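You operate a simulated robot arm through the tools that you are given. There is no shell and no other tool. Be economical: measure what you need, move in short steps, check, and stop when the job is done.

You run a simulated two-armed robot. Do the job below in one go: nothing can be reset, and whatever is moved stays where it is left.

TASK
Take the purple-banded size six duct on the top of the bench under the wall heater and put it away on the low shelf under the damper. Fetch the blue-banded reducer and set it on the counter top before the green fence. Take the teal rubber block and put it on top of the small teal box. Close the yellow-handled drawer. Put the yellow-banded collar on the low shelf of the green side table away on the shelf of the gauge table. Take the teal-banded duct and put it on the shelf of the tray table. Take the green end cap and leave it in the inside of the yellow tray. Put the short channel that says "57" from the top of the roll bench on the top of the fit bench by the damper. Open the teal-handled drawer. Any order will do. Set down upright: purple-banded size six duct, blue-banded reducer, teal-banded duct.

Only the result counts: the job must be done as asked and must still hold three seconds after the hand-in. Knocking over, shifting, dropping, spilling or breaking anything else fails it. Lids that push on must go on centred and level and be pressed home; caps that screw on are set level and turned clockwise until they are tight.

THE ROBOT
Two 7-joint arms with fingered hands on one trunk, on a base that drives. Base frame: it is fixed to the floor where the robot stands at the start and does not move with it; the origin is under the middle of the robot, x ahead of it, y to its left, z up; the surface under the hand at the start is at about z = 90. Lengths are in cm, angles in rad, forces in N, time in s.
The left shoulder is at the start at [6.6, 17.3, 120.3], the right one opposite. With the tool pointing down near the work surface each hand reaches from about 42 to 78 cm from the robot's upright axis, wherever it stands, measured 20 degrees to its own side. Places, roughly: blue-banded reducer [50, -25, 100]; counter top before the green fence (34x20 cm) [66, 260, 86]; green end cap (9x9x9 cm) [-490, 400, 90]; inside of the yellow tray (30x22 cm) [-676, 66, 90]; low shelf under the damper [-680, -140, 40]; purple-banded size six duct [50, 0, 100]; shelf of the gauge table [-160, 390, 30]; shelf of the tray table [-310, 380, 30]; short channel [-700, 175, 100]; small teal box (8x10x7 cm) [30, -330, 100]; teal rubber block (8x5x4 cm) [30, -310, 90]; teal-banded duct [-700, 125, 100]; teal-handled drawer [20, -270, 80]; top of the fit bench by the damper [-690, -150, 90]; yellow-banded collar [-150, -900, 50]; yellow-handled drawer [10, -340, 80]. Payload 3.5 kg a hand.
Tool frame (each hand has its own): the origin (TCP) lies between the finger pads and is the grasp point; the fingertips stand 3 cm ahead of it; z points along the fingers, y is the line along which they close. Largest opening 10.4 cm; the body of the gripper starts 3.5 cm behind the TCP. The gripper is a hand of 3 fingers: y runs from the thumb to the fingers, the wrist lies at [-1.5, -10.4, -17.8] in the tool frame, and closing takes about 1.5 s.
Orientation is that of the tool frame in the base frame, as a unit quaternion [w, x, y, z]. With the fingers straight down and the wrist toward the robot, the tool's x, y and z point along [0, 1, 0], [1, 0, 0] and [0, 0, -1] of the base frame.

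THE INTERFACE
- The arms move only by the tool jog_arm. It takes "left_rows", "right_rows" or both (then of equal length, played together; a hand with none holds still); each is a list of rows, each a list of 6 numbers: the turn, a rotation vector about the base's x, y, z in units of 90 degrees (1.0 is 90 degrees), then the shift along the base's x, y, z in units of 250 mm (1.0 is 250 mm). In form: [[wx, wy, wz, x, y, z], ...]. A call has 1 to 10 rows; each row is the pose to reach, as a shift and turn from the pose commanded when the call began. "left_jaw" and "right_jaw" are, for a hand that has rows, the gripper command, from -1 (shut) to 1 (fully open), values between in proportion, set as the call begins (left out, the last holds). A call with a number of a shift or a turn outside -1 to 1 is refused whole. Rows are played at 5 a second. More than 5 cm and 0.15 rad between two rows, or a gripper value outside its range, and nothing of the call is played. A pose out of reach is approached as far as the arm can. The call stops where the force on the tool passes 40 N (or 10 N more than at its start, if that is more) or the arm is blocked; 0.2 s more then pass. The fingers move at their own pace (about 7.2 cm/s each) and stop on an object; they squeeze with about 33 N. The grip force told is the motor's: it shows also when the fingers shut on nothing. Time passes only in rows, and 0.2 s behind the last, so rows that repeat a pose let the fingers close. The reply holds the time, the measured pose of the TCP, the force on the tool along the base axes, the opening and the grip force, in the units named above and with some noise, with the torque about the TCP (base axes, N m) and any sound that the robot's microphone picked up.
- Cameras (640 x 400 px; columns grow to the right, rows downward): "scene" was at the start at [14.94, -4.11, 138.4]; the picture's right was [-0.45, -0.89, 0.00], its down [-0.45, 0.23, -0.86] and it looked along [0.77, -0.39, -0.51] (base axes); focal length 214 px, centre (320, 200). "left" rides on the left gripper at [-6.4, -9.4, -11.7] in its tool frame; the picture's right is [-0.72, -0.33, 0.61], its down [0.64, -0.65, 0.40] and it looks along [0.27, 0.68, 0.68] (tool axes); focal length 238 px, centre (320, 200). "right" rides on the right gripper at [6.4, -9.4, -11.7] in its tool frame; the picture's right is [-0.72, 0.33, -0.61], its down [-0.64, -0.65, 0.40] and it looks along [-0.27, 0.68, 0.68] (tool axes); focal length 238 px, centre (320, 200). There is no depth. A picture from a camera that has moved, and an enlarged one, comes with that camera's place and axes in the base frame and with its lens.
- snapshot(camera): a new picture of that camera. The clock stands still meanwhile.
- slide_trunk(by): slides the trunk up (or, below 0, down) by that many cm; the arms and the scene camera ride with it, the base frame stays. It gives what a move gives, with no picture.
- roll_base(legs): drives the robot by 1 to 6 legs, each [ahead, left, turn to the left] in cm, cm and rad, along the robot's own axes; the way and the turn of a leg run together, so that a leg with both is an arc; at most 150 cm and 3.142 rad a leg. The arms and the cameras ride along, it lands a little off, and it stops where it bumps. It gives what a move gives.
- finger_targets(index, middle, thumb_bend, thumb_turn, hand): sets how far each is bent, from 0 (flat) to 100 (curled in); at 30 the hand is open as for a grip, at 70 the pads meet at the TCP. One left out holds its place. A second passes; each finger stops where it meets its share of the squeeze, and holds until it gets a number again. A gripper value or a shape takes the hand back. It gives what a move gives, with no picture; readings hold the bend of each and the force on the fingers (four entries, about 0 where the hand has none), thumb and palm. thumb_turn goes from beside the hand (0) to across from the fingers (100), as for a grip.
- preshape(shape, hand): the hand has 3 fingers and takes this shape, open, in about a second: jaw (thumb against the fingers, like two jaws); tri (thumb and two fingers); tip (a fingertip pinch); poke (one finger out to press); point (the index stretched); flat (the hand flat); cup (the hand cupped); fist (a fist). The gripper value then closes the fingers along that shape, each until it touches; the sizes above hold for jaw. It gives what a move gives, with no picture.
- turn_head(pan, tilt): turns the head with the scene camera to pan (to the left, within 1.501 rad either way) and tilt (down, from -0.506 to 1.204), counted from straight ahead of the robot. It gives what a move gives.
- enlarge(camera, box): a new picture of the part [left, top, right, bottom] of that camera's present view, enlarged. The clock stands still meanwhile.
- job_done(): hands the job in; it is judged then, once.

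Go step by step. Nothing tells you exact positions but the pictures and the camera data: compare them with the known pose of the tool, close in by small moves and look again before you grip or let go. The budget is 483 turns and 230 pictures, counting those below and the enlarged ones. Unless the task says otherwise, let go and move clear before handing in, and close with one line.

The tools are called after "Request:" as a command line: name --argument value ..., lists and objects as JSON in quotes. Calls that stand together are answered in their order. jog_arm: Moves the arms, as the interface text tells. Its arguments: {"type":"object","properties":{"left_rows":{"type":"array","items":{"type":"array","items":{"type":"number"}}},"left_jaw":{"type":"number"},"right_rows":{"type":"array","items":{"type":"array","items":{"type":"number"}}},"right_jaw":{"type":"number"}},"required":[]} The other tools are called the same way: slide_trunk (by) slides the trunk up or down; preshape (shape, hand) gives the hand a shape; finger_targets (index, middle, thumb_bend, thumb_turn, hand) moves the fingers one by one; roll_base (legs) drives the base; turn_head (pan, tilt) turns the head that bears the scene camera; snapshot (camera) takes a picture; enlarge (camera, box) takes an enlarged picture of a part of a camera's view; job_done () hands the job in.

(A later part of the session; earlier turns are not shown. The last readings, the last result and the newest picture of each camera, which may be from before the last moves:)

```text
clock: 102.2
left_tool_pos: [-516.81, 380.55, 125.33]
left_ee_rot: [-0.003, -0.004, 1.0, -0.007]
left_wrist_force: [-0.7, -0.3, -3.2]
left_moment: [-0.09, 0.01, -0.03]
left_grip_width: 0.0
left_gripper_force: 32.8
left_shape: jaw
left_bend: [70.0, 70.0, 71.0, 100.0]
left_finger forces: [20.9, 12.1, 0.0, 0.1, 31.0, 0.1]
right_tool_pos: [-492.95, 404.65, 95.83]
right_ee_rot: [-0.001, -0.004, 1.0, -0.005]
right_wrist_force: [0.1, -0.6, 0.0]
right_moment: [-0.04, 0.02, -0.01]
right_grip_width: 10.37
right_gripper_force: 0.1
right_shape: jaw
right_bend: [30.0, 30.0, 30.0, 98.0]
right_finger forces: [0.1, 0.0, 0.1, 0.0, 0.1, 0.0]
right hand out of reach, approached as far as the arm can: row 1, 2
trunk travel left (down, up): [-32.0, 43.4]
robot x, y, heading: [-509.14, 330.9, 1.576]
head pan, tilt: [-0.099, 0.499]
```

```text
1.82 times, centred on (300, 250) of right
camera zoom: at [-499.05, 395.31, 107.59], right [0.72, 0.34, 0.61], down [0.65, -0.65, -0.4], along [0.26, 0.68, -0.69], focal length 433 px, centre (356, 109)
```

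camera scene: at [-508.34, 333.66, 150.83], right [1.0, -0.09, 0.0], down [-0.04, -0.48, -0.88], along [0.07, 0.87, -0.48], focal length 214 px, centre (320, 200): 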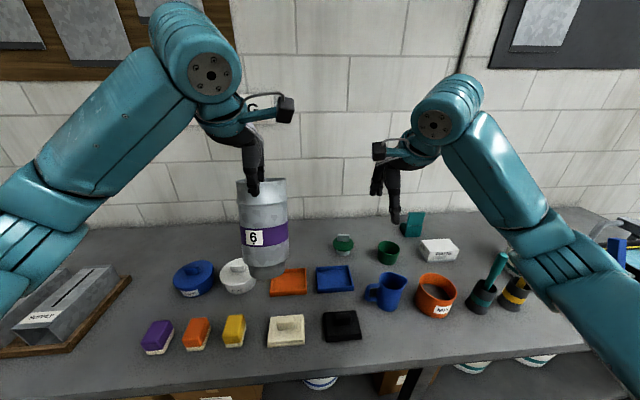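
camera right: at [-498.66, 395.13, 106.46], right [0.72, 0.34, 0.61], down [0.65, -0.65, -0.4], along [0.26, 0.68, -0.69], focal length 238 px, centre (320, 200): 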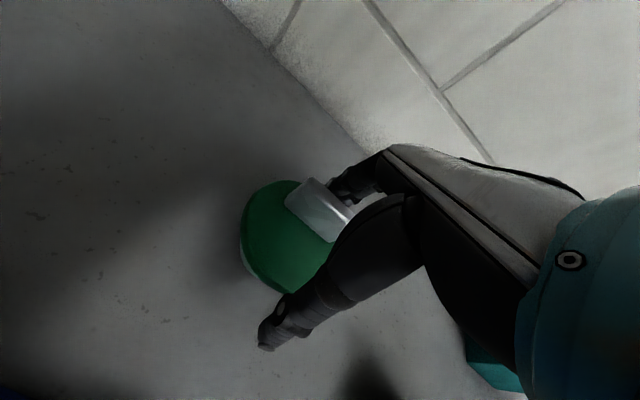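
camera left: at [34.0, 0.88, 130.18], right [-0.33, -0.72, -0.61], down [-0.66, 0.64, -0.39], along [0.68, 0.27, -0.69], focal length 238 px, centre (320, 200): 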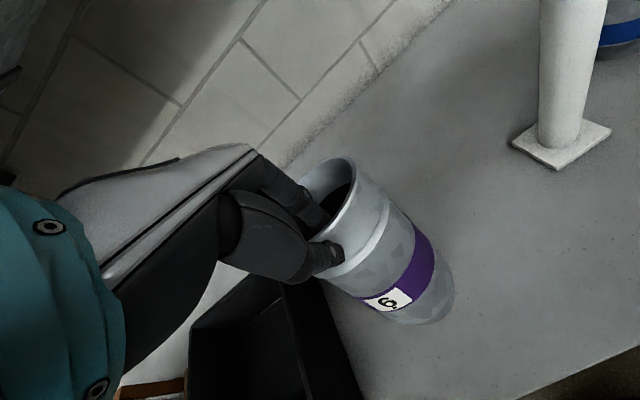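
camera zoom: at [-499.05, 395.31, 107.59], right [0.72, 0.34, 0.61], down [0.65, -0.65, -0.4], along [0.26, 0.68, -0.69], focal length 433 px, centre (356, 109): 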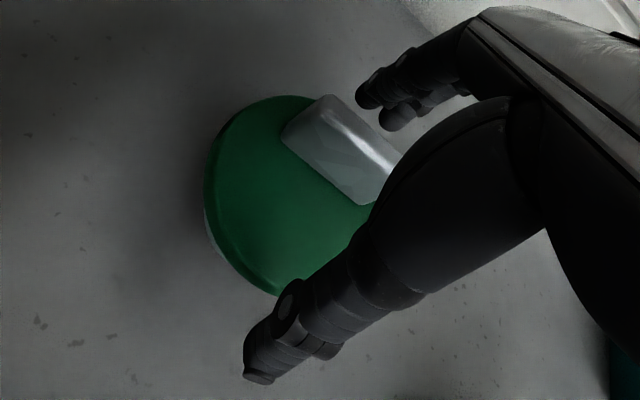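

At the reach limit, so I'll nudge the base 3 cm ahead.

Request:
roll_base --legs '[[3, 0, 0]]'

Request:
enlarge --camera "right" --box '[200, 140, 400, 360]'

```text
clock: 103.1
left_tool_pos: [-516.9, 383.69, 125.23]
left_ee_rot: [-0.003, -0.004, 1.0, -0.009]
left_wrist_force: [0.0, 1.0, -3.4]
left_moment: [-0.02, 0.03, -0.01]
left_grip_width: 0.0
left_gripper_force: 33.4
left_shape: jaw
left_bend: [70.0, 70.0, 71.0, 100.0]
left_finger forces: [20.7, 12.1, 0.1, 0.0, 30.5, 0.0]
right_tool_pos: [-492.92, 407.73, 95.74]
right_ee_rot: [-0.001, -0.004, 1.0, -0.005]
right_wrist_force: [0.5, -0.9, -0.7]
right_moment: [-0.03, -0.02, -0.02]
right_grip_width: 10.39
right_gripper_force: 0.0
right_shape: jaw
right_bend: [30.0, 30.0, 30.0, 98.0]
right_finger forces: [0.1, 0.0, 0.1, 0.0, 0.0, 0.0]
trunk travel left (down, up): [-32.0, 43.4]
robot x, y, heading: [-509.2, 334.02, 1.578]
head pan, tilt: [-0.099, 0.499]
```

```text
1.82 times, centred on (300, 250) of right
camera zoom: at [-499.15, 398.44, 107.55], right [0.72, 0.34, 0.61], down [0.65, -0.65, -0.4], along [0.26, 0.68, -0.69], focal length 433 px, centre (356, 109)
```

zoom: 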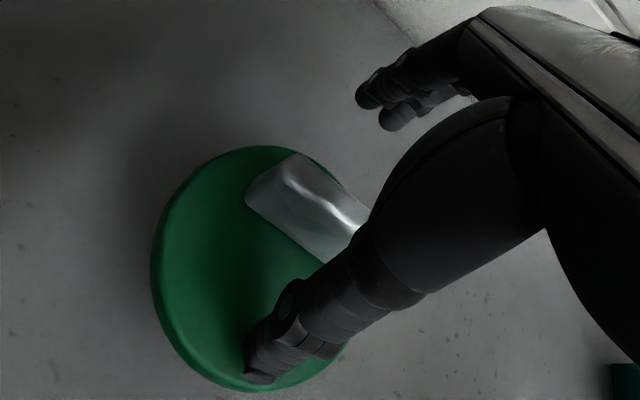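

The tab is between the fingers. Closing.

Request:
jog_arm --right_rows '[[0, 0, 0, -0.02, -0.04, 0.0], [0, 0, 0, -0.02, -0.04, 0], [0, 0, 0, -0.02, -0.04, 0], [0, 0, 0, -0.02, -0.04, 0], [0, 0, 0, -0.02, -0.04, 0], [0, 0, 0, -0.02, -0.04, 0], [0, 0, 0, -0.02, -0.04, 0], [0, 0, 0, -0.02, -0.04, 0]]' --right_jaw -1

Request:
snapshot --camera "right"

```text
clock: 104.9
left_tool_pos: [-516.86, 383.4, 125.3]
left_ee_rot: [-0.003, -0.003, 1.0, -0.008]
left_wrist_force: [-0.2, 0.3, -3.4]
left_moment: [-0.07, 0.0, -0.01]
left_grip_width: 0.01
left_gripper_force: 32.7
left_shape: jaw
left_bend: [70.0, 70.0, 71.0, 100.0]
left_finger forces: [20.8, 12.2, 0.1, 0.1, 31.0, 0.0]
right_tool_pos: [-493.54, 406.61, 95.78]
right_ee_rot: [0.0, -0.005, 1.0, -0.005]
right_wrist_force: [-0.5, 0.5, 0.4]
right_moment: [0.0, -0.01, 0.01]
right_grip_width: 0.79
right_gripper_force: 33.1
right_shape: jaw
right_bend: [72.0, 66.0, 73.0, 100.0]
right_finger forces: [19.1, 10.2, 0.0, 0.0, 29.8, 0.0]
trunk travel left (down, up): [-32.0, 43.4]
robot x, y, heading: [-509.19, 333.72, 1.577]
head pan, tilt: [-0.099, 0.499]
```

```text
182 pictures are left
camera right: at [-499.68, 397.32, 107.57], right [0.72, 0.34, 0.61], down [0.65, -0.65, -0.4], along [0.26, 0.68, -0.69], focal length 238 px, centre (320, 200)
```

right: 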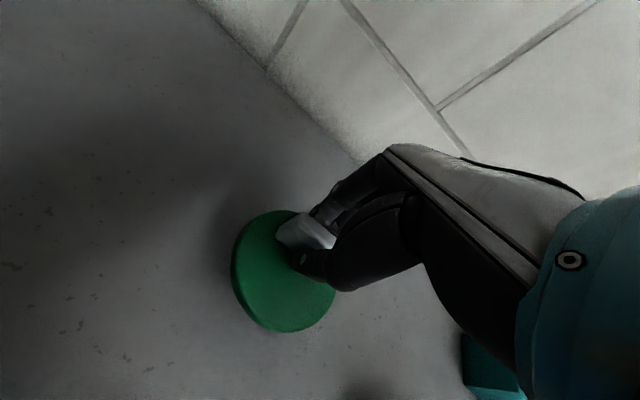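

The grip may only be partial. Small test lift.

Request:
jog_arm --right_rows '[[0, 0, 0, 0, 0, 0.08], [0, 0, 0, 0, 0, 0.2]]'

Request:
snapshot --camera "right"

Request:
enlarge --camera "scene" --box '[320, 180, 480, 300]'

```text
clock: 105.5
left_tool_pos: [-517.01, 383.54, 125.23]
left_ee_rot: [-0.003, -0.004, 1.0, -0.008]
left_wrist_force: [0.4, -0.1, -2.9]
left_moment: [-0.07, 0.0, 0.01]
left_grip_width: 0.0
left_gripper_force: 33.2
left_shape: jaw
left_bend: [70.0, 70.0, 71.0, 100.0]
left_finger forces: [20.8, 12.2, 0.0, 0.1, 31.1, 0.0]
right_tool_pos: [-493.59, 406.54, 100.76]
right_ee_rot: [-0.001, -0.004, 1.0, -0.005]
right_wrist_force: [0.2, -0.1, -0.8]
right_moment: [0.01, 0.01, 0.0]
right_grip_width: 0.81
right_gripper_force: 33.3
right_shape: jaw
right_bend: [72.0, 66.0, 73.0, 100.0]
right_finger forces: [19.1, 10.2, 0.1, 0.1, 29.8, 0.1]
trunk travel left (down, up): [-32.0, 43.4]
robot x, y, heading: [-509.03, 334.35, 1.576]
head pan, tilt: [-0.099, 0.499]
```

```text
181 pictures are left
camera right: at [-499.85, 397.28, 112.51], right [0.72, 0.34, 0.61], down [0.65, -0.65, -0.4], along [0.26, 0.68, -0.69], focal length 238 px, centre (320, 200)
```

right: 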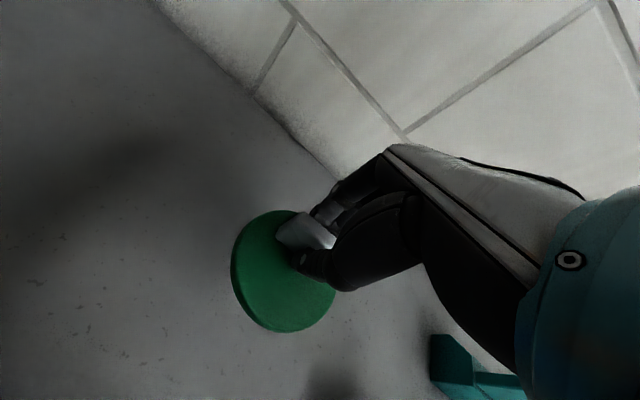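

```text
3.33 times, centred on (400, 240) of scene
camera zoom: at [-508.36, 349.19, 140.73], right [1.0, -0.09, 0.0], down [-0.04, -0.48, -0.88], along [0.08, 0.87, -0.48], focal length 715 px, centre (53, 67)
```

zoom: 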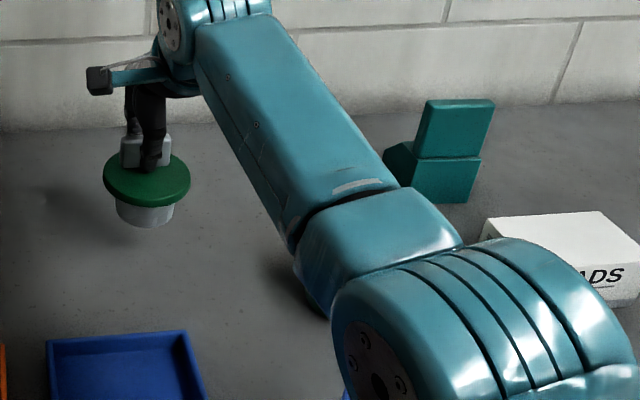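

The cap is lifted and level. I'll raise and retract the right hand, then back off.

Request:
jog_arm --right_rows '[[0, 0, 0, 0, 0, 0.18], [0, 0, 0, 0, -0.03, 0.36], [0, 0, 0, 0, -0.1, 0.54], [0, 0, 0, 0, -0.2, 0.7], [0, 0, 0, 0, -0.35, 0.8], [0, 0, 0, 0, -0.5, 0.8], [0, 0, 0, 0, -0.65, 0.8], [0, 0, 0, 0, -0.8, 0.8]]'

```text
clock: 107.3
left_tool_pos: [-516.71, 383.42, 125.28]
left_ee_rot: [-0.003, -0.004, 1.0, -0.008]
left_wrist_force: [-0.1, -0.8, -4.5]
left_moment: [-0.11, -0.03, 0.03]
left_grip_width: 0.01
left_gripper_force: 33.1
left_shape: jaw
left_bend: [70.0, 70.0, 71.0, 100.0]
left_finger forces: [20.7, 12.4, 0.2, 0.1, 31.3, 0.0]
right_tool_pos: [-493.43, 386.58, 121.08]
right_ee_rot: [-0.001, -0.003, 1.0, -0.006]
right_wrist_force: [0.4, -0.4, -1.0]
right_moment: [-0.01, 0.01, -0.02]
right_grip_width: 0.79
right_gripper_force: 32.9
right_shape: jaw
right_bend: [72.0, 66.0, 73.0, 100.0]
right_finger forces: [19.0, 10.5, 0.0, 0.0, 30.1, 0.1]
trunk travel left (down, up): [-32.0, 43.4]
robot x, y, heading: [-509.36, 334.06, 1.577]
head pan, tilt: [-0.099, 0.499]
```

Request:
roll_base --legs '[[-80, 0, 0], [0, 0, 1.565]]'

Request:
turn_head --pan 0.5 --tilt 0.3

Request:
snapshot --camera "scene"

```text
clock: 115.4
left_tool_pos: [-558.14, 245.13, 125.17]
left_ee_rot: [-0.004, 0.712, -0.702, 0.007]
left_wrist_force: [0.4, -0.7, -2.7]
left_moment: [-0.01, -0.04, 0.02]
left_grip_width: 0.0
left_gripper_force: 33.2
left_shape: jaw
left_bend: [70.0, 70.0, 71.0, 100.0]
left_finger forces: [20.1, 11.9, 0.0, 0.0, 29.9, 0.0]
right_tool_pos: [-561.67, 268.39, 121.11]
right_ee_rot: [-0.003, 0.713, -0.701, 0.005]
right_wrist_force: [0.5, -0.2, -0.6]
right_moment: [-0.01, 0.03, 0.02]
right_grip_width: 0.79
right_gripper_force: 32.8
right_shape: jaw
right_bend: [72.0, 66.0, 73.0, 100.0]
right_finger forces: [19.1, 10.3, 0.0, 0.0, 29.7, 0.0]
trunk travel left (down, up): [-32.0, 43.4]
robot x, y, heading: [-508.92, 253.67, -3.129]
head pan, tilt: [-0.099, 0.499]
```

```text
clock: 116.4
left_tool_pos: [-558.12, 245.16, 125.31]
left_ee_rot: [-0.004, 0.713, -0.702, 0.007]
left_wrist_force: [-0.2, -0.1, -2.6]
left_moment: [0.01, -0.07, 0.01]
left_grip_width: 0.0
left_gripper_force: 32.6
left_shape: jaw
left_bend: [70.0, 70.0, 71.0, 100.0]
left_finger forces: [20.2, 12.0, 0.0, 0.1, 30.0, 0.0]
right_tool_pos: [-561.66, 268.43, 121.22]
right_ee_rot: [-0.003, 0.712, -0.702, 0.005]
right_wrist_force: [-1.0, -0.2, -1.3]
right_moment: [0.02, 0.05, -0.04]
right_grip_width: 0.79
right_gripper_force: 33.4
right_shape: jaw
right_bend: [72.0, 66.0, 73.0, 100.0]
right_finger forces: [19.0, 10.3, 0.1, 0.0, 29.7, 0.0]
trunk travel left (down, up): [-32.0, 43.4]
robot x, y, heading: [-508.57, 253.44, -3.127]
head pan, tilt: [0.499, 0.3]
```

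```text
179 pictures are left
camera scene: at [-523.06, 248.54, 142.56], right [-0.49, 0.87, 0.0], down [0.26, 0.15, -0.96], along [-0.83, -0.47, -0.3], focal length 214 px, centre (320, 200)
```

scene: 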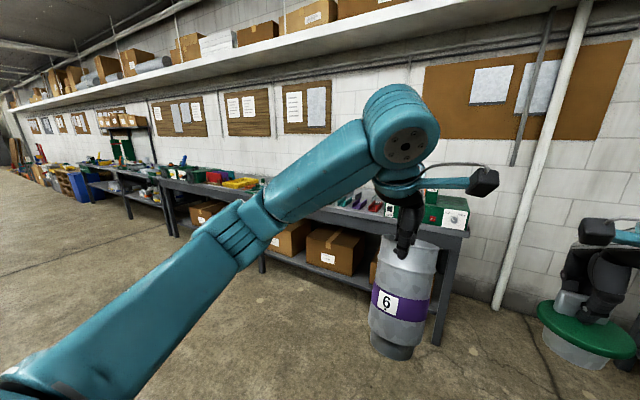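

The west bench is clear to approach. I'll strafe along it to y≈50.

Request:
roll_base --legs '[[0, 0, -0.013], [0, 105, 0], [0, 100, 0]]'

Request:
turn_head --pan -0.2 --tilt 0.4

Request:
snapshot --camera "scene"

```text
clock: 126.8
left_tool_pos: [-559.95, 45.87, 125.29]
left_ee_rot: [0.004, -0.7, 0.714, -0.007]
left_wrist_force: [-0.7, 0.4, -2.9]
left_moment: [0.0, -0.07, -0.04]
left_grip_width: 0.0
left_gripper_force: 33.0
left_shape: jaw
left_bend: [70.0, 70.0, 71.0, 100.0]
left_finger forces: [20.3, 12.0, 0.1, 0.0, 30.0, 0.0]
right_tool_pos: [-562.59, 69.4, 121.13]
right_ee_rot: [0.003, -0.7, 0.714, -0.003]
right_wrist_force: [-0.1, 0.0, -0.2]
right_moment: [0.0, 0.03, -0.01]
right_grip_width: 0.8
right_gripper_force: 32.6
right_shape: jaw
right_bend: [72.0, 66.0, 73.0, 100.0]
right_finger forces: [18.8, 10.4, 0.0, 0.1, 30.1, 0.0]
trunk travel left (down, up): [-32.0, 43.4]
robot x, y, heading: [-510.54, 52.26, 3.117]
head pan, tilt: [0.499, 0.3]
```

```text
clock: 127.8
left_tool_pos: [-559.92, 45.91, 125.25]
left_ee_rot: [0.003, -0.7, 0.714, -0.007]
left_wrist_force: [-0.4, 1.4, -3.9]
left_moment: [-0.02, -0.08, 0.02]
left_grip_width: 0.0
left_gripper_force: 33.3
left_shape: jaw
left_bend: [70.0, 70.0, 71.0, 100.0]
left_finger forces: [20.1, 12.1, 0.0, 0.0, 30.0, 0.1]
right_tool_pos: [-562.63, 69.3, 121.19]
right_ee_rot: [0.003, -0.7, 0.714, -0.005]
right_wrist_force: [0.0, 0.8, 0.5]
right_moment: [-0.02, 0.0, 0.03]
right_grip_width: 0.75
right_gripper_force: 32.9
right_shape: jaw
right_bend: [72.0, 66.0, 73.0, 100.0]
right_finger forces: [18.9, 10.4, 0.1, 0.1, 30.1, 0.0]
trunk travel left (down, up): [-32.0, 43.4]
robot x, y, heading: [-510.29, 52.19, 3.122]
head pan, tilt: [-0.201, 0.4]
```

```text
178 pictures are left
camera scene: at [-525.46, 54.34, 141.64], right [0.22, 0.98, 0.0], down [0.38, -0.09, -0.92], along [-0.9, 0.2, -0.39], focal length 214 px, centre (320, 200)
```

scene: 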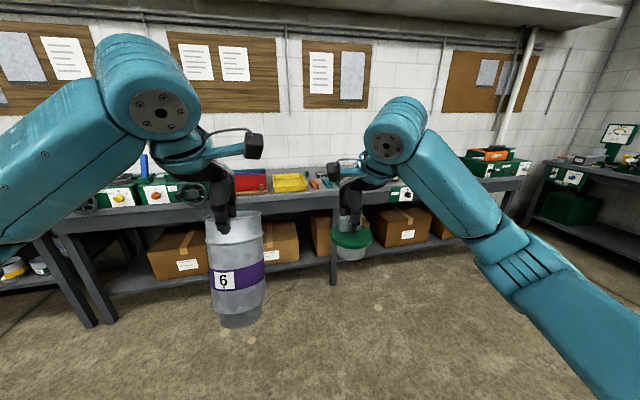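

I can see the yellow tray ahead. I'll raise the trunk a little for clearance and approach.

Request:
slide_trunk --by 8

Request:
roll_base --legs '[[85, 0, 0.02]]'

Request:
turn_head --pan -0.2 --tilt 0.6

Request:
snapshot --camera "scene"

Request:
snapshot --camera "right"

```text
clock: 129.0
left_tool_pos: [-559.99, 45.84, 133.23]
left_ee_rot: [0.004, -0.699, 0.715, -0.009]
left_wrist_force: [0.1, 0.0, -3.5]
left_moment: [-0.02, -0.08, 0.01]
left_grip_width: 0.0
left_gripper_force: 33.0
left_shape: jaw
left_bend: [70.0, 70.0, 71.0, 100.0]
left_finger forces: [20.1, 12.1, 0.0, 0.0, 30.1, 0.0]
right_tool_pos: [-562.65, 69.46, 129.14]
right_ee_rot: [0.003, -0.7, 0.714, -0.004]
right_wrist_force: [0.2, 0.0, -0.5]
right_moment: [0.01, 0.01, -0.02]
right_grip_width: 0.77
right_gripper_force: 33.2
right_shape: jaw
right_bend: [72.0, 66.0, 73.0, 100.0]
right_finger forces: [18.9, 10.4, 0.0, 0.0, 30.0, 0.1]
trunk travel left (down, up): [-40.0, 35.4]
robot x, y, heading: [-510.16, 52.49, 3.116]
head pan, tilt: [-0.201, 0.4]
```

```text
clock: 133.5
left_tool_pos: [-644.91, 47.82, 133.33]
left_ee_rot: [0.002, -0.699, 0.715, -0.008]
left_wrist_force: [0.2, 0.4, -2.5]
left_moment: [-0.02, -0.07, 0.02]
left_grip_width: 0.0
left_gripper_force: 33.0
left_shape: jaw
left_bend: [70.0, 70.0, 71.0, 100.0]
left_finger forces: [20.1, 12.1, 0.0, 0.0, 30.2, 0.0]
right_tool_pos: [-647.53, 71.32, 129.05]
right_ee_rot: [0.004, -0.7, 0.714, -0.004]
right_wrist_force: [-0.1, 1.0, -1.1]
right_moment: [-0.01, 0.03, -0.02]
right_grip_width: 0.78
right_gripper_force: 33.0
right_shape: jaw
right_bend: [72.0, 66.0, 73.0, 100.0]
right_finger forces: [18.9, 10.4, 0.0, 0.1, 30.2, 0.0]
trunk travel left (down, up): [-40.0, 35.4]
robot x, y, heading: [-595.14, 54.16, 3.119]
head pan, tilt: [-0.201, 0.4]
```

```text
clock: 134.3
left_tool_pos: [-644.87, 47.81, 133.21]
left_ee_rot: [0.002, -0.7, 0.714, -0.008]
left_wrist_force: [-0.3, -0.3, -2.9]
left_moment: [-0.01, -0.08, 0.01]
left_grip_width: 0.01
left_gripper_force: 33.5
left_shape: jaw
left_bend: [70.0, 70.0, 71.0, 100.0]
left_finger forces: [20.3, 12.1, 0.0, 0.0, 30.1, 0.0]
right_tool_pos: [-647.49, 71.25, 129.16]
right_ee_rot: [0.003, -0.701, 0.713, -0.005]
right_wrist_force: [-0.1, -0.1, -1.0]
right_moment: [0.03, 0.0, -0.01]
right_grip_width: 0.77
right_gripper_force: 32.8
right_shape: jaw
right_bend: [72.0, 66.0, 73.0, 100.0]
right_finger forces: [19.0, 10.4, 0.0, 0.0, 30.2, 0.0]
trunk travel left (down, up): [-40.0, 35.4]
robot x, y, heading: [-594.84, 54.05, 3.123]
head pan, tilt: [-0.201, 0.6]
```

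```text
177 pictures are left
camera scene: at [-607.65, 56.14, 147.91], right [0.22, 0.98, 0.0], down [0.55, -0.12, -0.83], along [-0.8, 0.18, -0.56], focal length 214 px, centre (320, 200)
```

scene: 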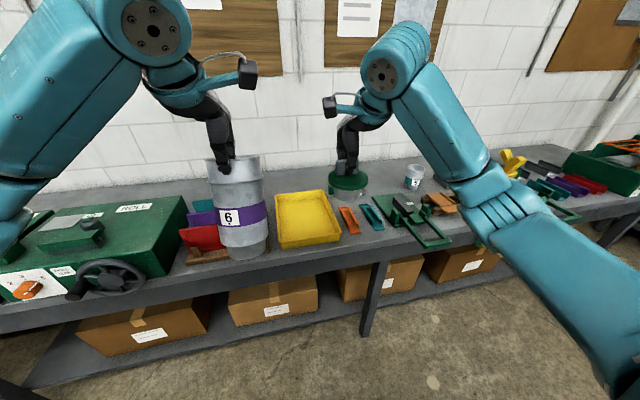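

```text
176 pictures are left
camera right: at [-638.23, 64.72, 140.87], right [-0.32, 0.73, 0.61], down [0.67, 0.63, -0.4], along [-0.67, 0.28, -0.69], focal length 238 px, centre (320, 200)
```

right: 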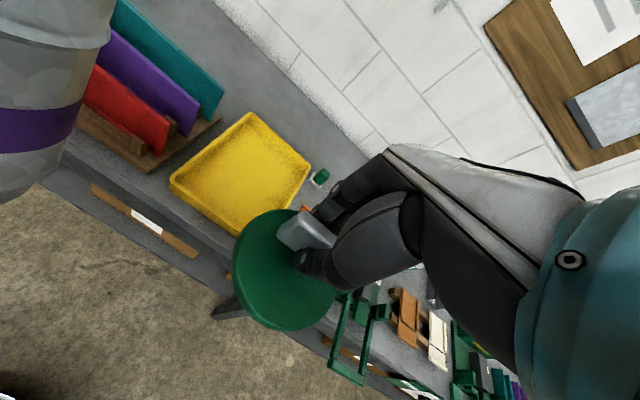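

The tray centre is about [-677, 65.5]. I'll raise the left hand to clear the panel rack, then drive 16 cm ahead.

Request:
jog_arm --left_rows '[[0, 0, 0, 0, 0, 0.15], [0, 0, 0, 0, 0, 0.32]]'

Request:
roll_base --legs '[[16, 0, 0.02]]'

Request:
jog_arm --right_rows '[[0, 0, 0, -0.1, -0.04, 0], [0, 0, 0, -0.25, -0.08, -0.1], [0, 0, 0, -0.4, -0.12, -0.2], [0, 0, 0, -0.52, -0.16, -0.35], [0, 0, 0, -0.54, -0.18, -0.5], [0, 0, 0, -0.54, -0.18, -0.65]]'

Request:
snapshot --camera "right"

Request:
snapshot --camera "scene"

```text
clock: 134.9
left_tool_pos: [-644.63, 47.6, 141.24]
left_ee_rot: [0.002, -0.699, 0.715, -0.008]
left_wrist_force: [0.1, 0.9, -2.6]
left_moment: [0.0, -0.09, 0.01]
left_grip_width: 0.01
left_gripper_force: 33.2
left_shape: jaw
left_bend: [70.0, 70.0, 71.0, 100.0]
left_finger forces: [20.0, 12.1, 0.0, 0.0, 30.2, 0.0]
right_tool_pos: [-647.37, 71.38, 129.12]
right_ee_rot: [0.003, -0.701, 0.713, -0.005]
right_wrist_force: [0.7, -0.4, -1.0]
right_moment: [0.01, 0.02, 0.02]
right_grip_width: 0.78
right_gripper_force: 32.7
right_shape: jaw
right_bend: [72.0, 66.0, 73.0, 100.0]
right_finger forces: [19.0, 10.3, 0.0, 0.1, 30.2, 0.0]
trunk travel left (down, up): [-40.0, 35.4]
robot x, y, heading: [-595.19, 54.1, 3.119]
head pan, tilt: [-0.201, 0.6]
```

```text
clock: 136.3
left_tool_pos: [-660.58, 46.89, 141.13]
left_ee_rot: [0.003, -0.707, 0.707, -0.007]
left_wrist_force: [-0.9, -0.2, -3.4]
left_moment: [-0.03, -0.03, -0.02]
left_grip_width: 0.0
left_gripper_force: 33.2
left_shape: jaw
left_bend: [70.0, 70.0, 71.0, 100.0]
left_finger forces: [20.0, 12.4, 0.1, 0.1, 30.1, 0.0]
right_tool_pos: [-663.71, 70.57, 129.14]
right_ee_rot: [0.003, -0.707, 0.708, -0.005]
right_wrist_force: [0.3, -0.4, -1.1]
right_moment: [-0.03, 0.0, 0.03]
right_grip_width: 0.78
right_gripper_force: 33.3
right_shape: jaw
right_bend: [72.0, 66.0, 73.0, 100.0]
right_finger forces: [18.8, 10.4, 0.0, 0.1, 30.4, 0.1]
trunk travel left (down, up): [-40.0, 35.4]
robot x, y, heading: [-610.75, 54.29, 3.137]
head pan, tilt: [-0.201, 0.6]
```

```text
clock: 137.7
left_tool_pos: [-660.63, 46.86, 141.07]
left_ee_rot: [0.004, -0.707, 0.707, -0.008]
left_wrist_force: [-0.7, -0.1, -3.6]
left_moment: [-0.01, -0.09, 0.02]
left_grip_width: 0.0
left_gripper_force: 32.9
left_shape: jaw
left_bend: [70.0, 70.0, 71.0, 100.0]
left_finger forces: [19.9, 12.5, 0.1, 0.0, 30.3, 0.1]
right_tool_pos: [-677.17, 66.0, 112.9]
right_ee_rot: [0.004, -0.706, 0.708, -0.004]
right_wrist_force: [0.1, 0.3, -0.7]
right_moment: [0.01, 0.03, -0.02]
right_grip_width: 0.78
right_gripper_force: 32.6
right_shape: jaw
right_bend: [72.0, 66.0, 73.0, 100.0]
right_finger forces: [18.9, 10.1, 0.0, 0.0, 30.5, 0.0]
trunk travel left (down, up): [-40.0, 35.4]
robot x, y, heading: [-611.03, 54.26, 3.138]
head pan, tilt: [-0.201, 0.6]
```

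```text
175 pictures are left
camera right: at [-667.82, 59.62, 124.63], right [-0.33, 0.72, 0.61], down [0.66, 0.64, -0.4], along [-0.68, 0.27, -0.69], focal length 238 px, centre (320, 200)
```

right: 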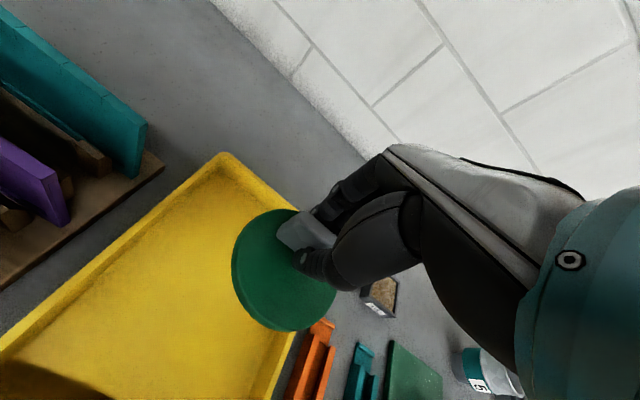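

```text
174 pictures are left
camera scene: at [-623.61, 56.13, 147.9], right [0.2, 0.98, 0.0], down [0.55, -0.12, -0.82], along [-0.81, 0.17, -0.57], focal length 214 px, centre (320, 200)
```

scene: 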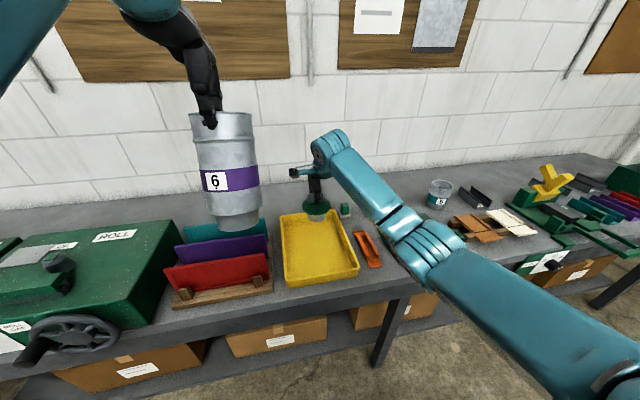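

The tray spans x -693…-663 and y 54…78, so I'm centred. Lowering until contact.

Request:
jog_arm --right_rows '[[0, 0, 0, 0, -0.02, -0.15], [0, 0, 0, 0, -0.02, -0.3], [0, 0, 0, 0, -0.02, -0.38], [0, 0, 0, 0, -0.02, -0.42], [0, 0, 0, 0, -0.02, -0.46]]'

Request:
snapshot --camera "right"

```text
clock: 138.9
left_tool_pos: [-660.48, 46.99, 141.06]
left_ee_rot: [0.003, -0.707, 0.708, -0.008]
left_wrist_force: [-0.9, -0.5, -3.9]
left_moment: [-0.01, -0.05, 0.0]
left_grip_width: 0.0
left_gripper_force: 33.3
left_shape: jaw
left_bend: [70.0, 70.0, 71.0, 100.0]
left_finger forces: [20.2, 12.3, 0.1, 0.1, 30.4, 0.0]
right_tool_pos: [-677.21, 65.7, 101.38]
right_ee_rot: [0.004, -0.707, 0.708, -0.003]
right_wrist_force: [0.2, 0.4, -0.9]
right_moment: [-0.01, -0.04, -0.01]
right_grip_width: 0.8
right_gripper_force: 32.9
right_shape: jaw
right_bend: [72.0, 66.0, 73.0, 100.0]
right_finger forces: [18.8, 10.1, 0.0, 0.1, 30.3, 0.1]
trunk travel left (down, up): [-40.0, 35.4]
robot x, y, heading: [-610.85, 54.45, 3.141]
head pan, tilt: [-0.201, 0.6]
```

```text
173 pictures are left
camera right: at [-667.73, 59.38, 113.09], right [-0.33, 0.72, 0.61], down [0.66, 0.64, -0.4], along [-0.68, 0.27, -0.68], focal length 238 px, centre (320, 200)
```

right: 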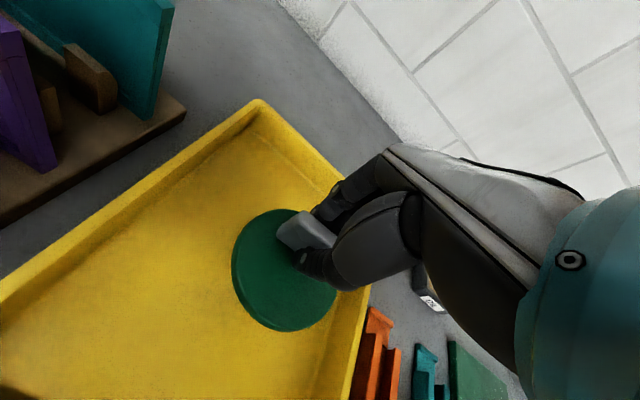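

Request:
jog_arm --right_rows '[[0, 0, 0, 0, -0.06, -0.04], [0, 0, 0, 0.02, -0.06, -0.08], [0, 0, 0, 0.02, -0.06, -0.12], [0, 0, 0, 0.02, -0.06, -0.16], [0, 0, 0, 0.02, -0.06, -0.2], [0, 0, 0, 0.02, -0.06, -0.24]]'

Request:
snapshot --camera "right"

```text
clock: 140.0
left_tool_pos: [-660.58, 46.84, 141.05]
left_ee_rot: [0.004, -0.706, 0.708, -0.008]
left_wrist_force: [-0.1, -0.4, -3.5]
left_moment: [0.0, -0.07, 0.03]
left_grip_width: 0.0
left_gripper_force: 32.8
left_shape: jaw
left_bend: [70.0, 70.0, 71.0, 100.0]
left_finger forces: [19.9, 12.3, 0.0, 0.1, 29.8, 0.0]
right_tool_pos: [-677.37, 63.92, 98.28]
right_ee_rot: [0.009, 0.707, -0.707, -0.003]
right_wrist_force: [5.1, 0.7, 19.9]
right_moment: [-0.08, -0.5, 0.04]
right_grip_width: 0.81
right_gripper_force: 33.2
right_shape: jaw
right_bend: [72.0, 66.0, 74.0, 100.0]
right_finger forces: [18.9, 11.7, 0.1, 0.1, 56.2, 0.0]
trunk travel left (down, up): [-40.0, 35.4]
robot x, y, heading: [-610.81, 54.72, 3.133]
head pan, tilt: [-0.201, 0.6]
stopped in row 5 (right hand): the force on the tool passed its limit at 46 N (the readings are from after the stop); the commanded pose is now the measured one
```

```text
172 pictures are left
camera right: at [-667.68, 57.67, 109.74], right [-0.32, 0.72, 0.61], down [0.64, 0.64, -0.42], along [-0.7, 0.26, -0.67], focal length 238 px, centre (320, 200)
```

right: 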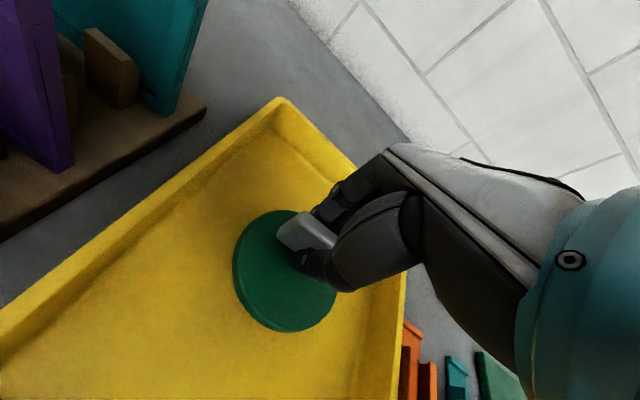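

It's on the tray floor. I'll relieve the pressure, open and lift straight up.

Request:
jog_arm --right_rows '[[0, 0, 0, 0, 0, 0.012], [0, 0, 0, 0, 0, 0.012], [0, 0, 0, 0, 0, 0.012]]'

Request:
jog_arm --right_rows '[[0, 0, 0, 0, 0, 0.01], [0, 0, 0, 0, 0, 0.01], [0, 0, 0, 0, 0, 0.01], [0, 0, 0, 0, 0, 0.01], [0, 0, 0, 0, 0, 0.01], [0, 0, 0, 0, 0, 0.01], [0, 0, 0, 0, 0, 0.15], [0, 0, 0, 0, 0, 0.33], [0, 0, 0, 0, 0, 0.5]]' --right_jaw 1

Request:
snapshot --camera "right"

```text
clock: 140.8
left_tool_pos: [-660.34, 46.94, 141.08]
left_ee_rot: [0.004, -0.705, 0.709, -0.008]
left_wrist_force: [0.9, -0.1, -4.1]
left_moment: [0.0, -0.1, -0.01]
left_grip_width: 0.0
left_gripper_force: 32.5
left_shape: jaw
left_bend: [70.0, 70.0, 71.0, 100.0]
left_finger forces: [20.2, 12.5, 0.0, 0.0, 30.8, 0.0]
right_tool_pos: [-677.09, 64.06, 98.26]
right_ee_rot: [-0.006, -0.707, 0.707, 0.003]
right_wrist_force: [-3.3, 0.0, 10.9]
right_moment: [-0.05, 0.0, -0.01]
right_grip_width: 0.82
right_gripper_force: 32.7
right_shape: jaw
right_bend: [72.0, 66.0, 74.0, 100.0]
right_finger forces: [26.3, 13.0, 0.0, 0.0, 40.6, 0.1]
trunk travel left (down, up): [-40.0, 35.4]
robot x, y, heading: [-610.78, 54.36, 3.131]
head pan, tilt: [-0.201, 0.6]
```

```text
clock: 142.8
left_tool_pos: [-660.61, 46.9, 141.24]
left_ee_rot: [0.003, -0.706, 0.708, -0.008]
left_wrist_force: [-0.5, 0.1, -4.2]
left_moment: [-0.02, -0.06, 0.03]
left_grip_width: 0.0
left_gripper_force: 33.2
left_shape: jaw
left_bend: [70.0, 70.0, 71.0, 100.0]
left_finger forces: [20.1, 12.4, 0.1, 0.0, 30.5, 0.0]
right_tool_pos: [-676.96, 64.08, 110.72]
right_ee_rot: [0.006, 0.707, -0.707, -0.002]
right_wrist_force: [0.9, 0.3, -0.3]
right_moment: [-0.01, -0.01, 0.0]
right_grip_width: 10.38
right_gripper_force: 0.1
right_shape: jaw
right_bend: [30.0, 30.0, 30.0, 98.0]
right_finger forces: [0.1, 0.0, 0.0, 0.1, 0.0, 0.1]
trunk travel left (down, up): [-40.0, 35.4]
robot x, y, heading: [-610.86, 54.17, 3.137]
head pan, tilt: [-0.201, 0.6]
```

```text
171 pictures are left
camera right: at [-667.37, 57.79, 122.23], right [-0.32, 0.72, 0.61], down [0.65, 0.64, -0.41], along [-0.69, 0.27, -0.67], focal length 238 px, centre (320, 200)
```

right: 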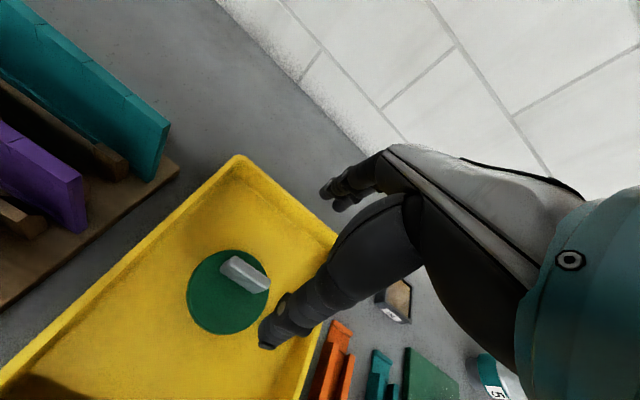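

The cap lies level in the tray. Next is the channel at about [-700, 175]: retract the right hand, back off and strafe right.

Request:
jog_arm --right_rows '[[0, 0, 0, 0.05, 0, 0.18], [0, 0, 0, 0.2, 0, 0.32], [0, 0, 0, 0.38, 0, 0.45], [0, 0, 0, 0.5, 0, 0.6], [0, 0, 0, 0.5, 0, 0.75]]'

Request:
roll_base --legs '[[-30, 0, 0], [0, -105, 0]]'

Request:
turn_head --pan -0.3 --tilt 0.5

Request:
snapshot --camera "scene"

```text
refused: row 2 steps farther than a row can; nothing moved
```

```text
clock: 149.7
left_tool_pos: [-630.65, 145.8, 141.12]
left_ee_rot: [-0.002, 0.717, -0.697, 0.008]
left_wrist_force: [0.0, -0.1, -3.8]
left_moment: [-0.01, -0.05, 0.04]
left_grip_width: 0.0
left_gripper_force: 32.9
left_shape: jaw
left_bend: [70.0, 70.0, 71.0, 100.0]
left_finger forces: [20.0, 12.6, 0.0, 0.1, 30.4, 0.0]
right_tool_pos: [-647.76, 162.42, 110.61]
right_ee_rot: [0.005, 0.718, -0.696, -0.001]
right_wrist_force: [0.3, -0.4, 0.1]
right_moment: [0.0, 0.02, -0.02]
right_grip_width: 10.37
right_gripper_force: 0.0
right_shape: jaw
right_bend: [30.0, 30.0, 30.0, 98.0]
right_finger forces: [0.0, 0.0, 0.0, 0.0, 0.0, 0.0]
trunk travel left (down, up): [-40.0, 35.4]
robot x, y, heading: [-581.25, 154.76, -3.108]
head pan, tilt: [-0.201, 0.6]
```

```text
clock: 150.4
left_tool_pos: [-630.74, 145.85, 141.11]
left_ee_rot: [-0.004, 0.717, -0.697, 0.008]
left_wrist_force: [-0.5, 0.3, -2.8]
left_moment: [0.01, -0.06, 0.02]
left_grip_width: 0.02
left_gripper_force: 33.4
left_shape: jaw
left_bend: [70.0, 70.0, 71.0, 100.0]
left_finger forces: [20.0, 12.6, 0.0, 0.0, 30.6, 0.0]
right_tool_pos: [-647.76, 162.52, 110.6]
right_ee_rot: [0.005, 0.718, -0.696, -0.002]
right_wrist_force: [-0.3, 0.8, -0.3]
right_moment: [-0.02, 0.03, 0.0]
right_grip_width: 10.4
right_gripper_force: 0.1
right_shape: jaw
right_bend: [30.0, 30.0, 30.0, 98.0]
right_finger forces: [0.0, 0.0, 0.0, 0.0, 0.0, 0.0]
trunk travel left (down, up): [-40.0, 35.4]
robot x, y, heading: [-581.28, 155.32, -3.115]
head pan, tilt: [-0.3, 0.499]
```

```text
170 pictures are left
camera scene: at [-594.09, 157.11, 148.81], right [0.27, 0.96, 0.0], down [0.46, -0.13, -0.88], along [-0.85, 0.24, -0.48], focal length 214 px, centre (320, 200)
```

scene: 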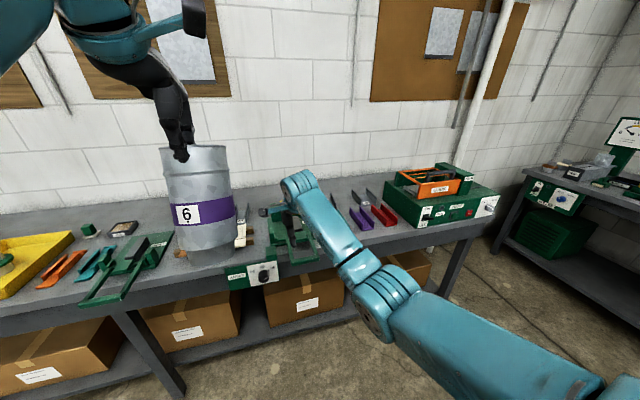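

I need to keep my row steps under 5 cm; the earlier rows were refused again, though nothing was bumped. Raising the right hand properly.

Request:
jog_arm --right_rows '[[0, 0, 0, 0, 0, 0.18], [0, 0, 0, 0.02, 0, 0.36], [0, 0, 0, 0.08, 0, 0.52], [0, 0, 0, 0.2, 0, 0.62], [0, 0, 0, 0.35, 0, 0.7]]'

Request:
snapshot --camera "right"

Request:
snapshot --camera "scene"

```text
clock: 151.6
left_tool_pos: [-630.55, 145.57, 141.21]
left_ee_rot: [-0.005, 0.717, -0.697, 0.006]
left_wrist_force: [0.0, -0.6, -2.7]
left_moment: [0.04, -0.08, 0.0]
left_grip_width: 0.0
left_gripper_force: 33.0
left_shape: jaw
left_bend: [70.0, 70.0, 71.0, 100.0]
left_finger forces: [20.0, 12.5, 0.0, 0.0, 30.7, 0.0]
right_tool_pos: [-638.92, 162.06, 128.3]
right_ee_rot: [0.006, 0.719, -0.695, -0.002]
right_wrist_force: [0.7, -0.1, 0.4]
right_moment: [0.02, -0.01, 0.02]
right_grip_width: 10.38
right_gripper_force: 0.0
right_shape: jaw
right_bend: [30.0, 30.0, 30.0, 98.0]
right_finger forces: [0.0, 0.0, 0.0, 0.0, 0.1, 0.1]
trunk travel left (down, up): [-40.0, 35.4]
robot x, y, heading: [-581.49, 154.94, -3.112]
head pan, tilt: [-0.3, 0.499]
```

```text
169 pictures are left
camera right: at [-629.05, 155.98, 139.83], right [-0.34, 0.71, 0.61], down [0.63, 0.66, -0.41], along [-0.7, 0.24, -0.67], focal length 238 px, centre (320, 200)
```

right: 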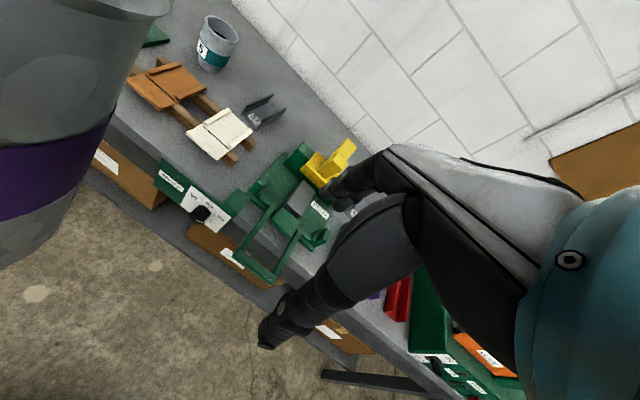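

```text
168 pictures are left
camera scene: at [-593.93, 156.86, 148.84], right [0.27, 0.96, 0.0], down [0.46, -0.13, -0.88], along [-0.85, 0.24, -0.48], focal length 214 px, centre (320, 200)
```

scene: 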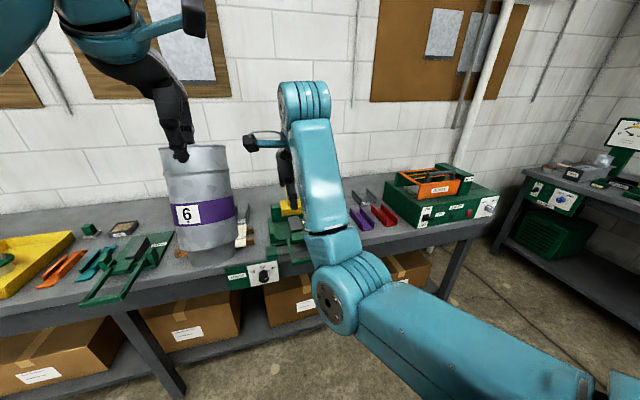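

Request:
enlarge --camera "right" --box '[120, 10, 400, 185]'

Request:
enlarge --camera "scene" --box '[220, 160, 420, 280]'

```text
2.29 times, centred on (260, 98) of right
camera zoom: at [-629.05, 155.98, 139.83], right [-0.34, 0.71, 0.61], down [0.63, 0.66, -0.41], along [-0.7, 0.24, -0.67], focal length 545 px, centre (457, 434)
```

zoom: 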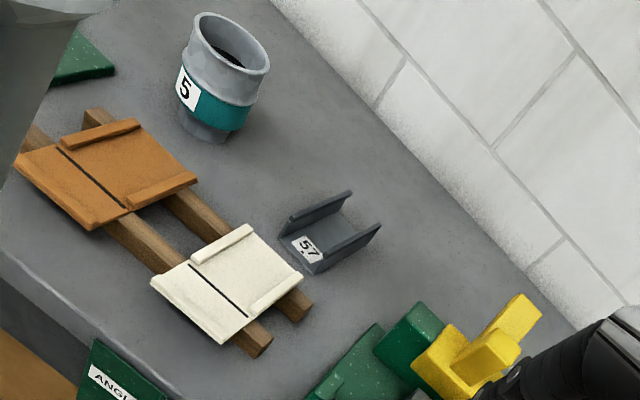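

```text
3.20 times, centred on (320, 220) of scene
camera zoom: at [-593.93, 156.86, 148.84], right [0.27, 0.96, 0.0], down [0.46, -0.13, -0.88], along [-0.85, 0.24, -0.48], focal length 686 px, centre (320, 136)
```

zoom: 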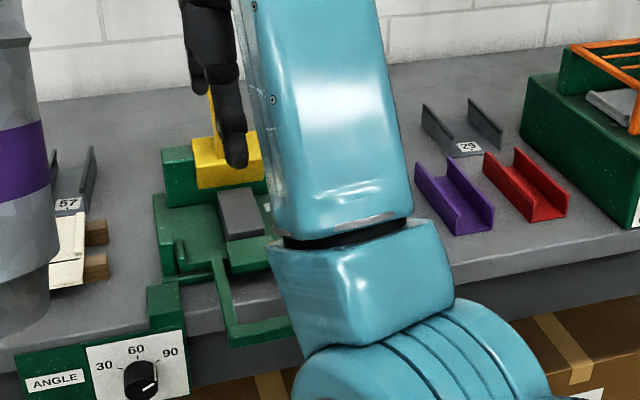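

The channel labelled "57" lies at about [-692, 144] with its axis along x, about 6.5 cm wide. I'll turn the right hand 90° about the vertical here, clear of everything, so it closes across it.

Request:
jog_arm --right_rows '[[0, 0, 0.09, 0, 0, 0], [0, 0, 0.18, 0, 0, 0], [0, 0, 0.27, 0, 0, 0], [0, 0, 0.36, 0, 0, 0], [0, 0, 0.45, 0, 0, 0], [0, 0, 0.54, 0, 0, 0], [0, 0, 0.63, 0, 0, 0], [0, 0, 0.72, 0, 0, 0], [0, 0, 0.81, 0, 0, 0], [0, 0, 0.9, 0, 0, 0]]'

```text
clock: 153.8
left_tool_pos: [-630.75, 145.73, 141.05]
left_ee_rot: [-0.004, 0.718, -0.696, 0.008]
left_wrist_force: [-0.5, -0.5, -3.0]
left_moment: [0.01, -0.03, -0.01]
left_grip_width: 0.01
left_gripper_force: 33.0
left_shape: jaw
left_bend: [70.0, 70.0, 71.0, 100.0]
left_finger forces: [20.0, 12.6, 0.0, 0.0, 30.7, 0.0]
right_tool_pos: [-639.1, 162.32, 128.14]
right_ee_rot: [0.006, 0.998, -0.061, 0.003]
right_wrist_force: [0.5, -0.5, 0.1]
right_moment: [-0.04, 0.0, -0.01]
right_grip_width: 10.36
right_gripper_force: 0.1
right_shape: jaw
right_bend: [30.0, 30.0, 30.0, 98.0]
right_finger forces: [0.0, 0.0, 0.1, 0.0, 0.0, 0.0]
trunk travel left (down, up): [-40.0, 35.4]
robot x, y, heading: [-581.46, 154.97, -3.115]
head pan, tilt: [-0.3, 0.499]
```

Request:
jog_arm --right_rows '[[0.005, 0.089, 0.016, 0, 0, 0], [0.011, 0.178, 0.031, 0, 0, 0], [0.016, 0.266, 0.047, 0, 0, 0], [0.022, 0.355, 0.062, 0, 0, 0], [0.027, 0.444, 0.078, 0, 0, 0]]'

Request:
slide_trunk --by -8

Request:
roll_base --legs '[[0, 0, -0.027], [0, 16, 0], [18, 0, 0]]'

Request:
snapshot --camera "right"

Request:
snapshot --camera "scene"

```text
clock: 155.0
left_tool_pos: [-630.64, 145.87, 141.13]
left_ee_rot: [-0.003, 0.718, -0.696, 0.008]
left_wrist_force: [0.2, -0.4, -3.9]
left_moment: [0.03, -0.04, 0.03]
left_grip_width: 0.0
left_gripper_force: 32.5
left_shape: jaw
left_bend: [70.0, 70.0, 71.0, 100.0]
left_finger forces: [20.1, 12.6, 0.1, 0.0, 30.6, 0.1]
right_tool_pos: [-638.94, 162.32, 128.36]
right_ee_rot: [0.006, 0.94, 0.005, -0.341]
right_wrist_force: [1.3, -0.2, -0.3]
right_moment: [0.02, 0.0, 0.0]
right_grip_width: 10.37
right_gripper_force: 0.0
right_shape: jaw
right_bend: [30.0, 30.0, 30.0, 98.0]
right_finger forces: [0.0, 0.0, 0.0, 0.1, 0.0, 0.0]
trunk travel left (down, up): [-40.0, 35.4]
robot x, y, heading: [-581.19, 154.47, -3.111]
head pan, tilt: [-0.3, 0.499]
```

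```text
clock: 156.2
left_tool_pos: [-630.65, 145.65, 133.34]
left_ee_rot: [-0.003, 0.717, -0.697, 0.007]
left_wrist_force: [0.1, -0.7, -3.9]
left_moment: [0.02, -0.01, -0.01]
left_grip_width: 0.01
left_gripper_force: 33.1
left_shape: jaw
left_bend: [70.0, 70.0, 71.0, 100.0]
left_finger forces: [20.0, 12.6, 0.0, 0.0, 30.6, 0.0]
right_tool_pos: [-638.91, 162.34, 120.31]
right_ee_rot: [0.005, 0.94, 0.004, -0.34]
right_wrist_force: [-0.4, 0.9, -0.6]
right_moment: [-0.02, 0.01, 0.01]
right_grip_width: 10.36
right_gripper_force: 0.0
right_shape: jaw
right_bend: [30.0, 30.0, 30.0, 98.0]
right_finger forces: [0.0, 0.1, 0.0, 0.0, 0.0, 0.0]
trunk travel left (down, up): [-32.0, 43.4]
robot x, y, heading: [-581.35, 155.04, -3.116]
head pan, tilt: [-0.3, 0.499]
```

```text
clock: 159.1
left_tool_pos: [-648.96, 130.71, 133.15]
left_ee_rot: [-0.004, 0.709, -0.705, 0.008]
left_wrist_force: [-1.3, -0.2, -3.3]
left_moment: [-0.01, 0.0, 0.01]
left_grip_width: 0.0
left_gripper_force: 33.0
left_shape: jaw
left_bend: [70.0, 70.0, 71.0, 100.0]
left_finger forces: [19.8, 12.7, 0.0, 0.1, 30.2, 0.0]
right_tool_pos: [-656.68, 147.51, 120.11]
right_ee_rot: [0.002, 0.941, -0.008, -0.34]
right_wrist_force: [-0.1, 0.3, 0.0]
right_moment: [0.05, 0.01, -0.01]
right_grip_width: 10.37
right_gripper_force: 0.1
right_shape: jaw
right_bend: [30.0, 30.0, 30.0, 98.0]
right_finger forces: [0.1, 0.0, 0.1, 0.1, 0.0, 0.1]
trunk travel left (down, up): [-32.0, 43.4]
robot x, y, heading: [-599.38, 138.72, -3.141]
head pan, tilt: [-0.3, 0.499]
```

```text
165 pictures are left
camera right: at [-644.16, 156.77, 124.89], right [-0.17, -0.32, 0.93], down [-0.74, 0.66, 0.09], along [-0.65, -0.68, -0.35], focal length 238 px, centre (320, 200)
```

right: 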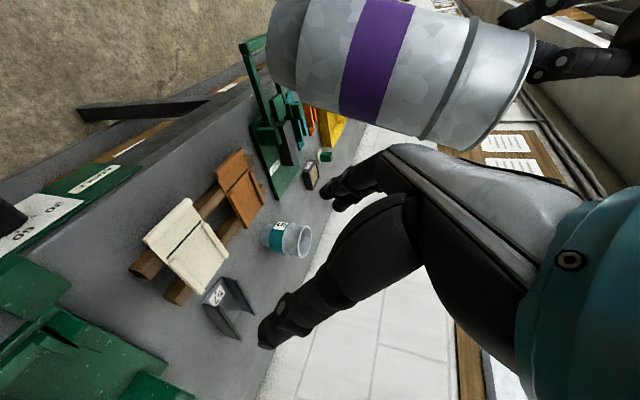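

```text
164 pictures are left
camera scene: at [-614.34, 141.05, 140.72], right [0.29, 0.96, 0.0], down [0.46, -0.14, -0.88], along [-0.84, 0.26, -0.48], focal length 214 px, centre (320, 200)
```

scene: 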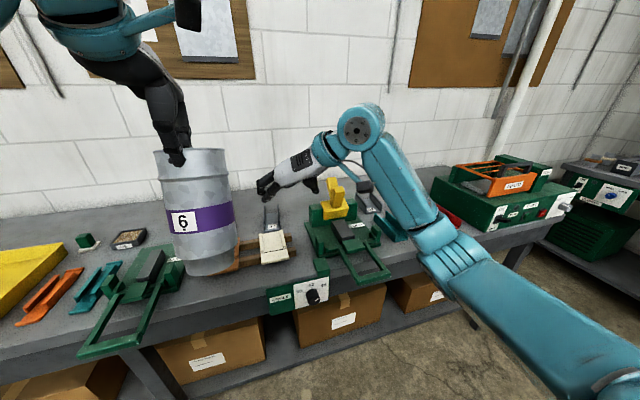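

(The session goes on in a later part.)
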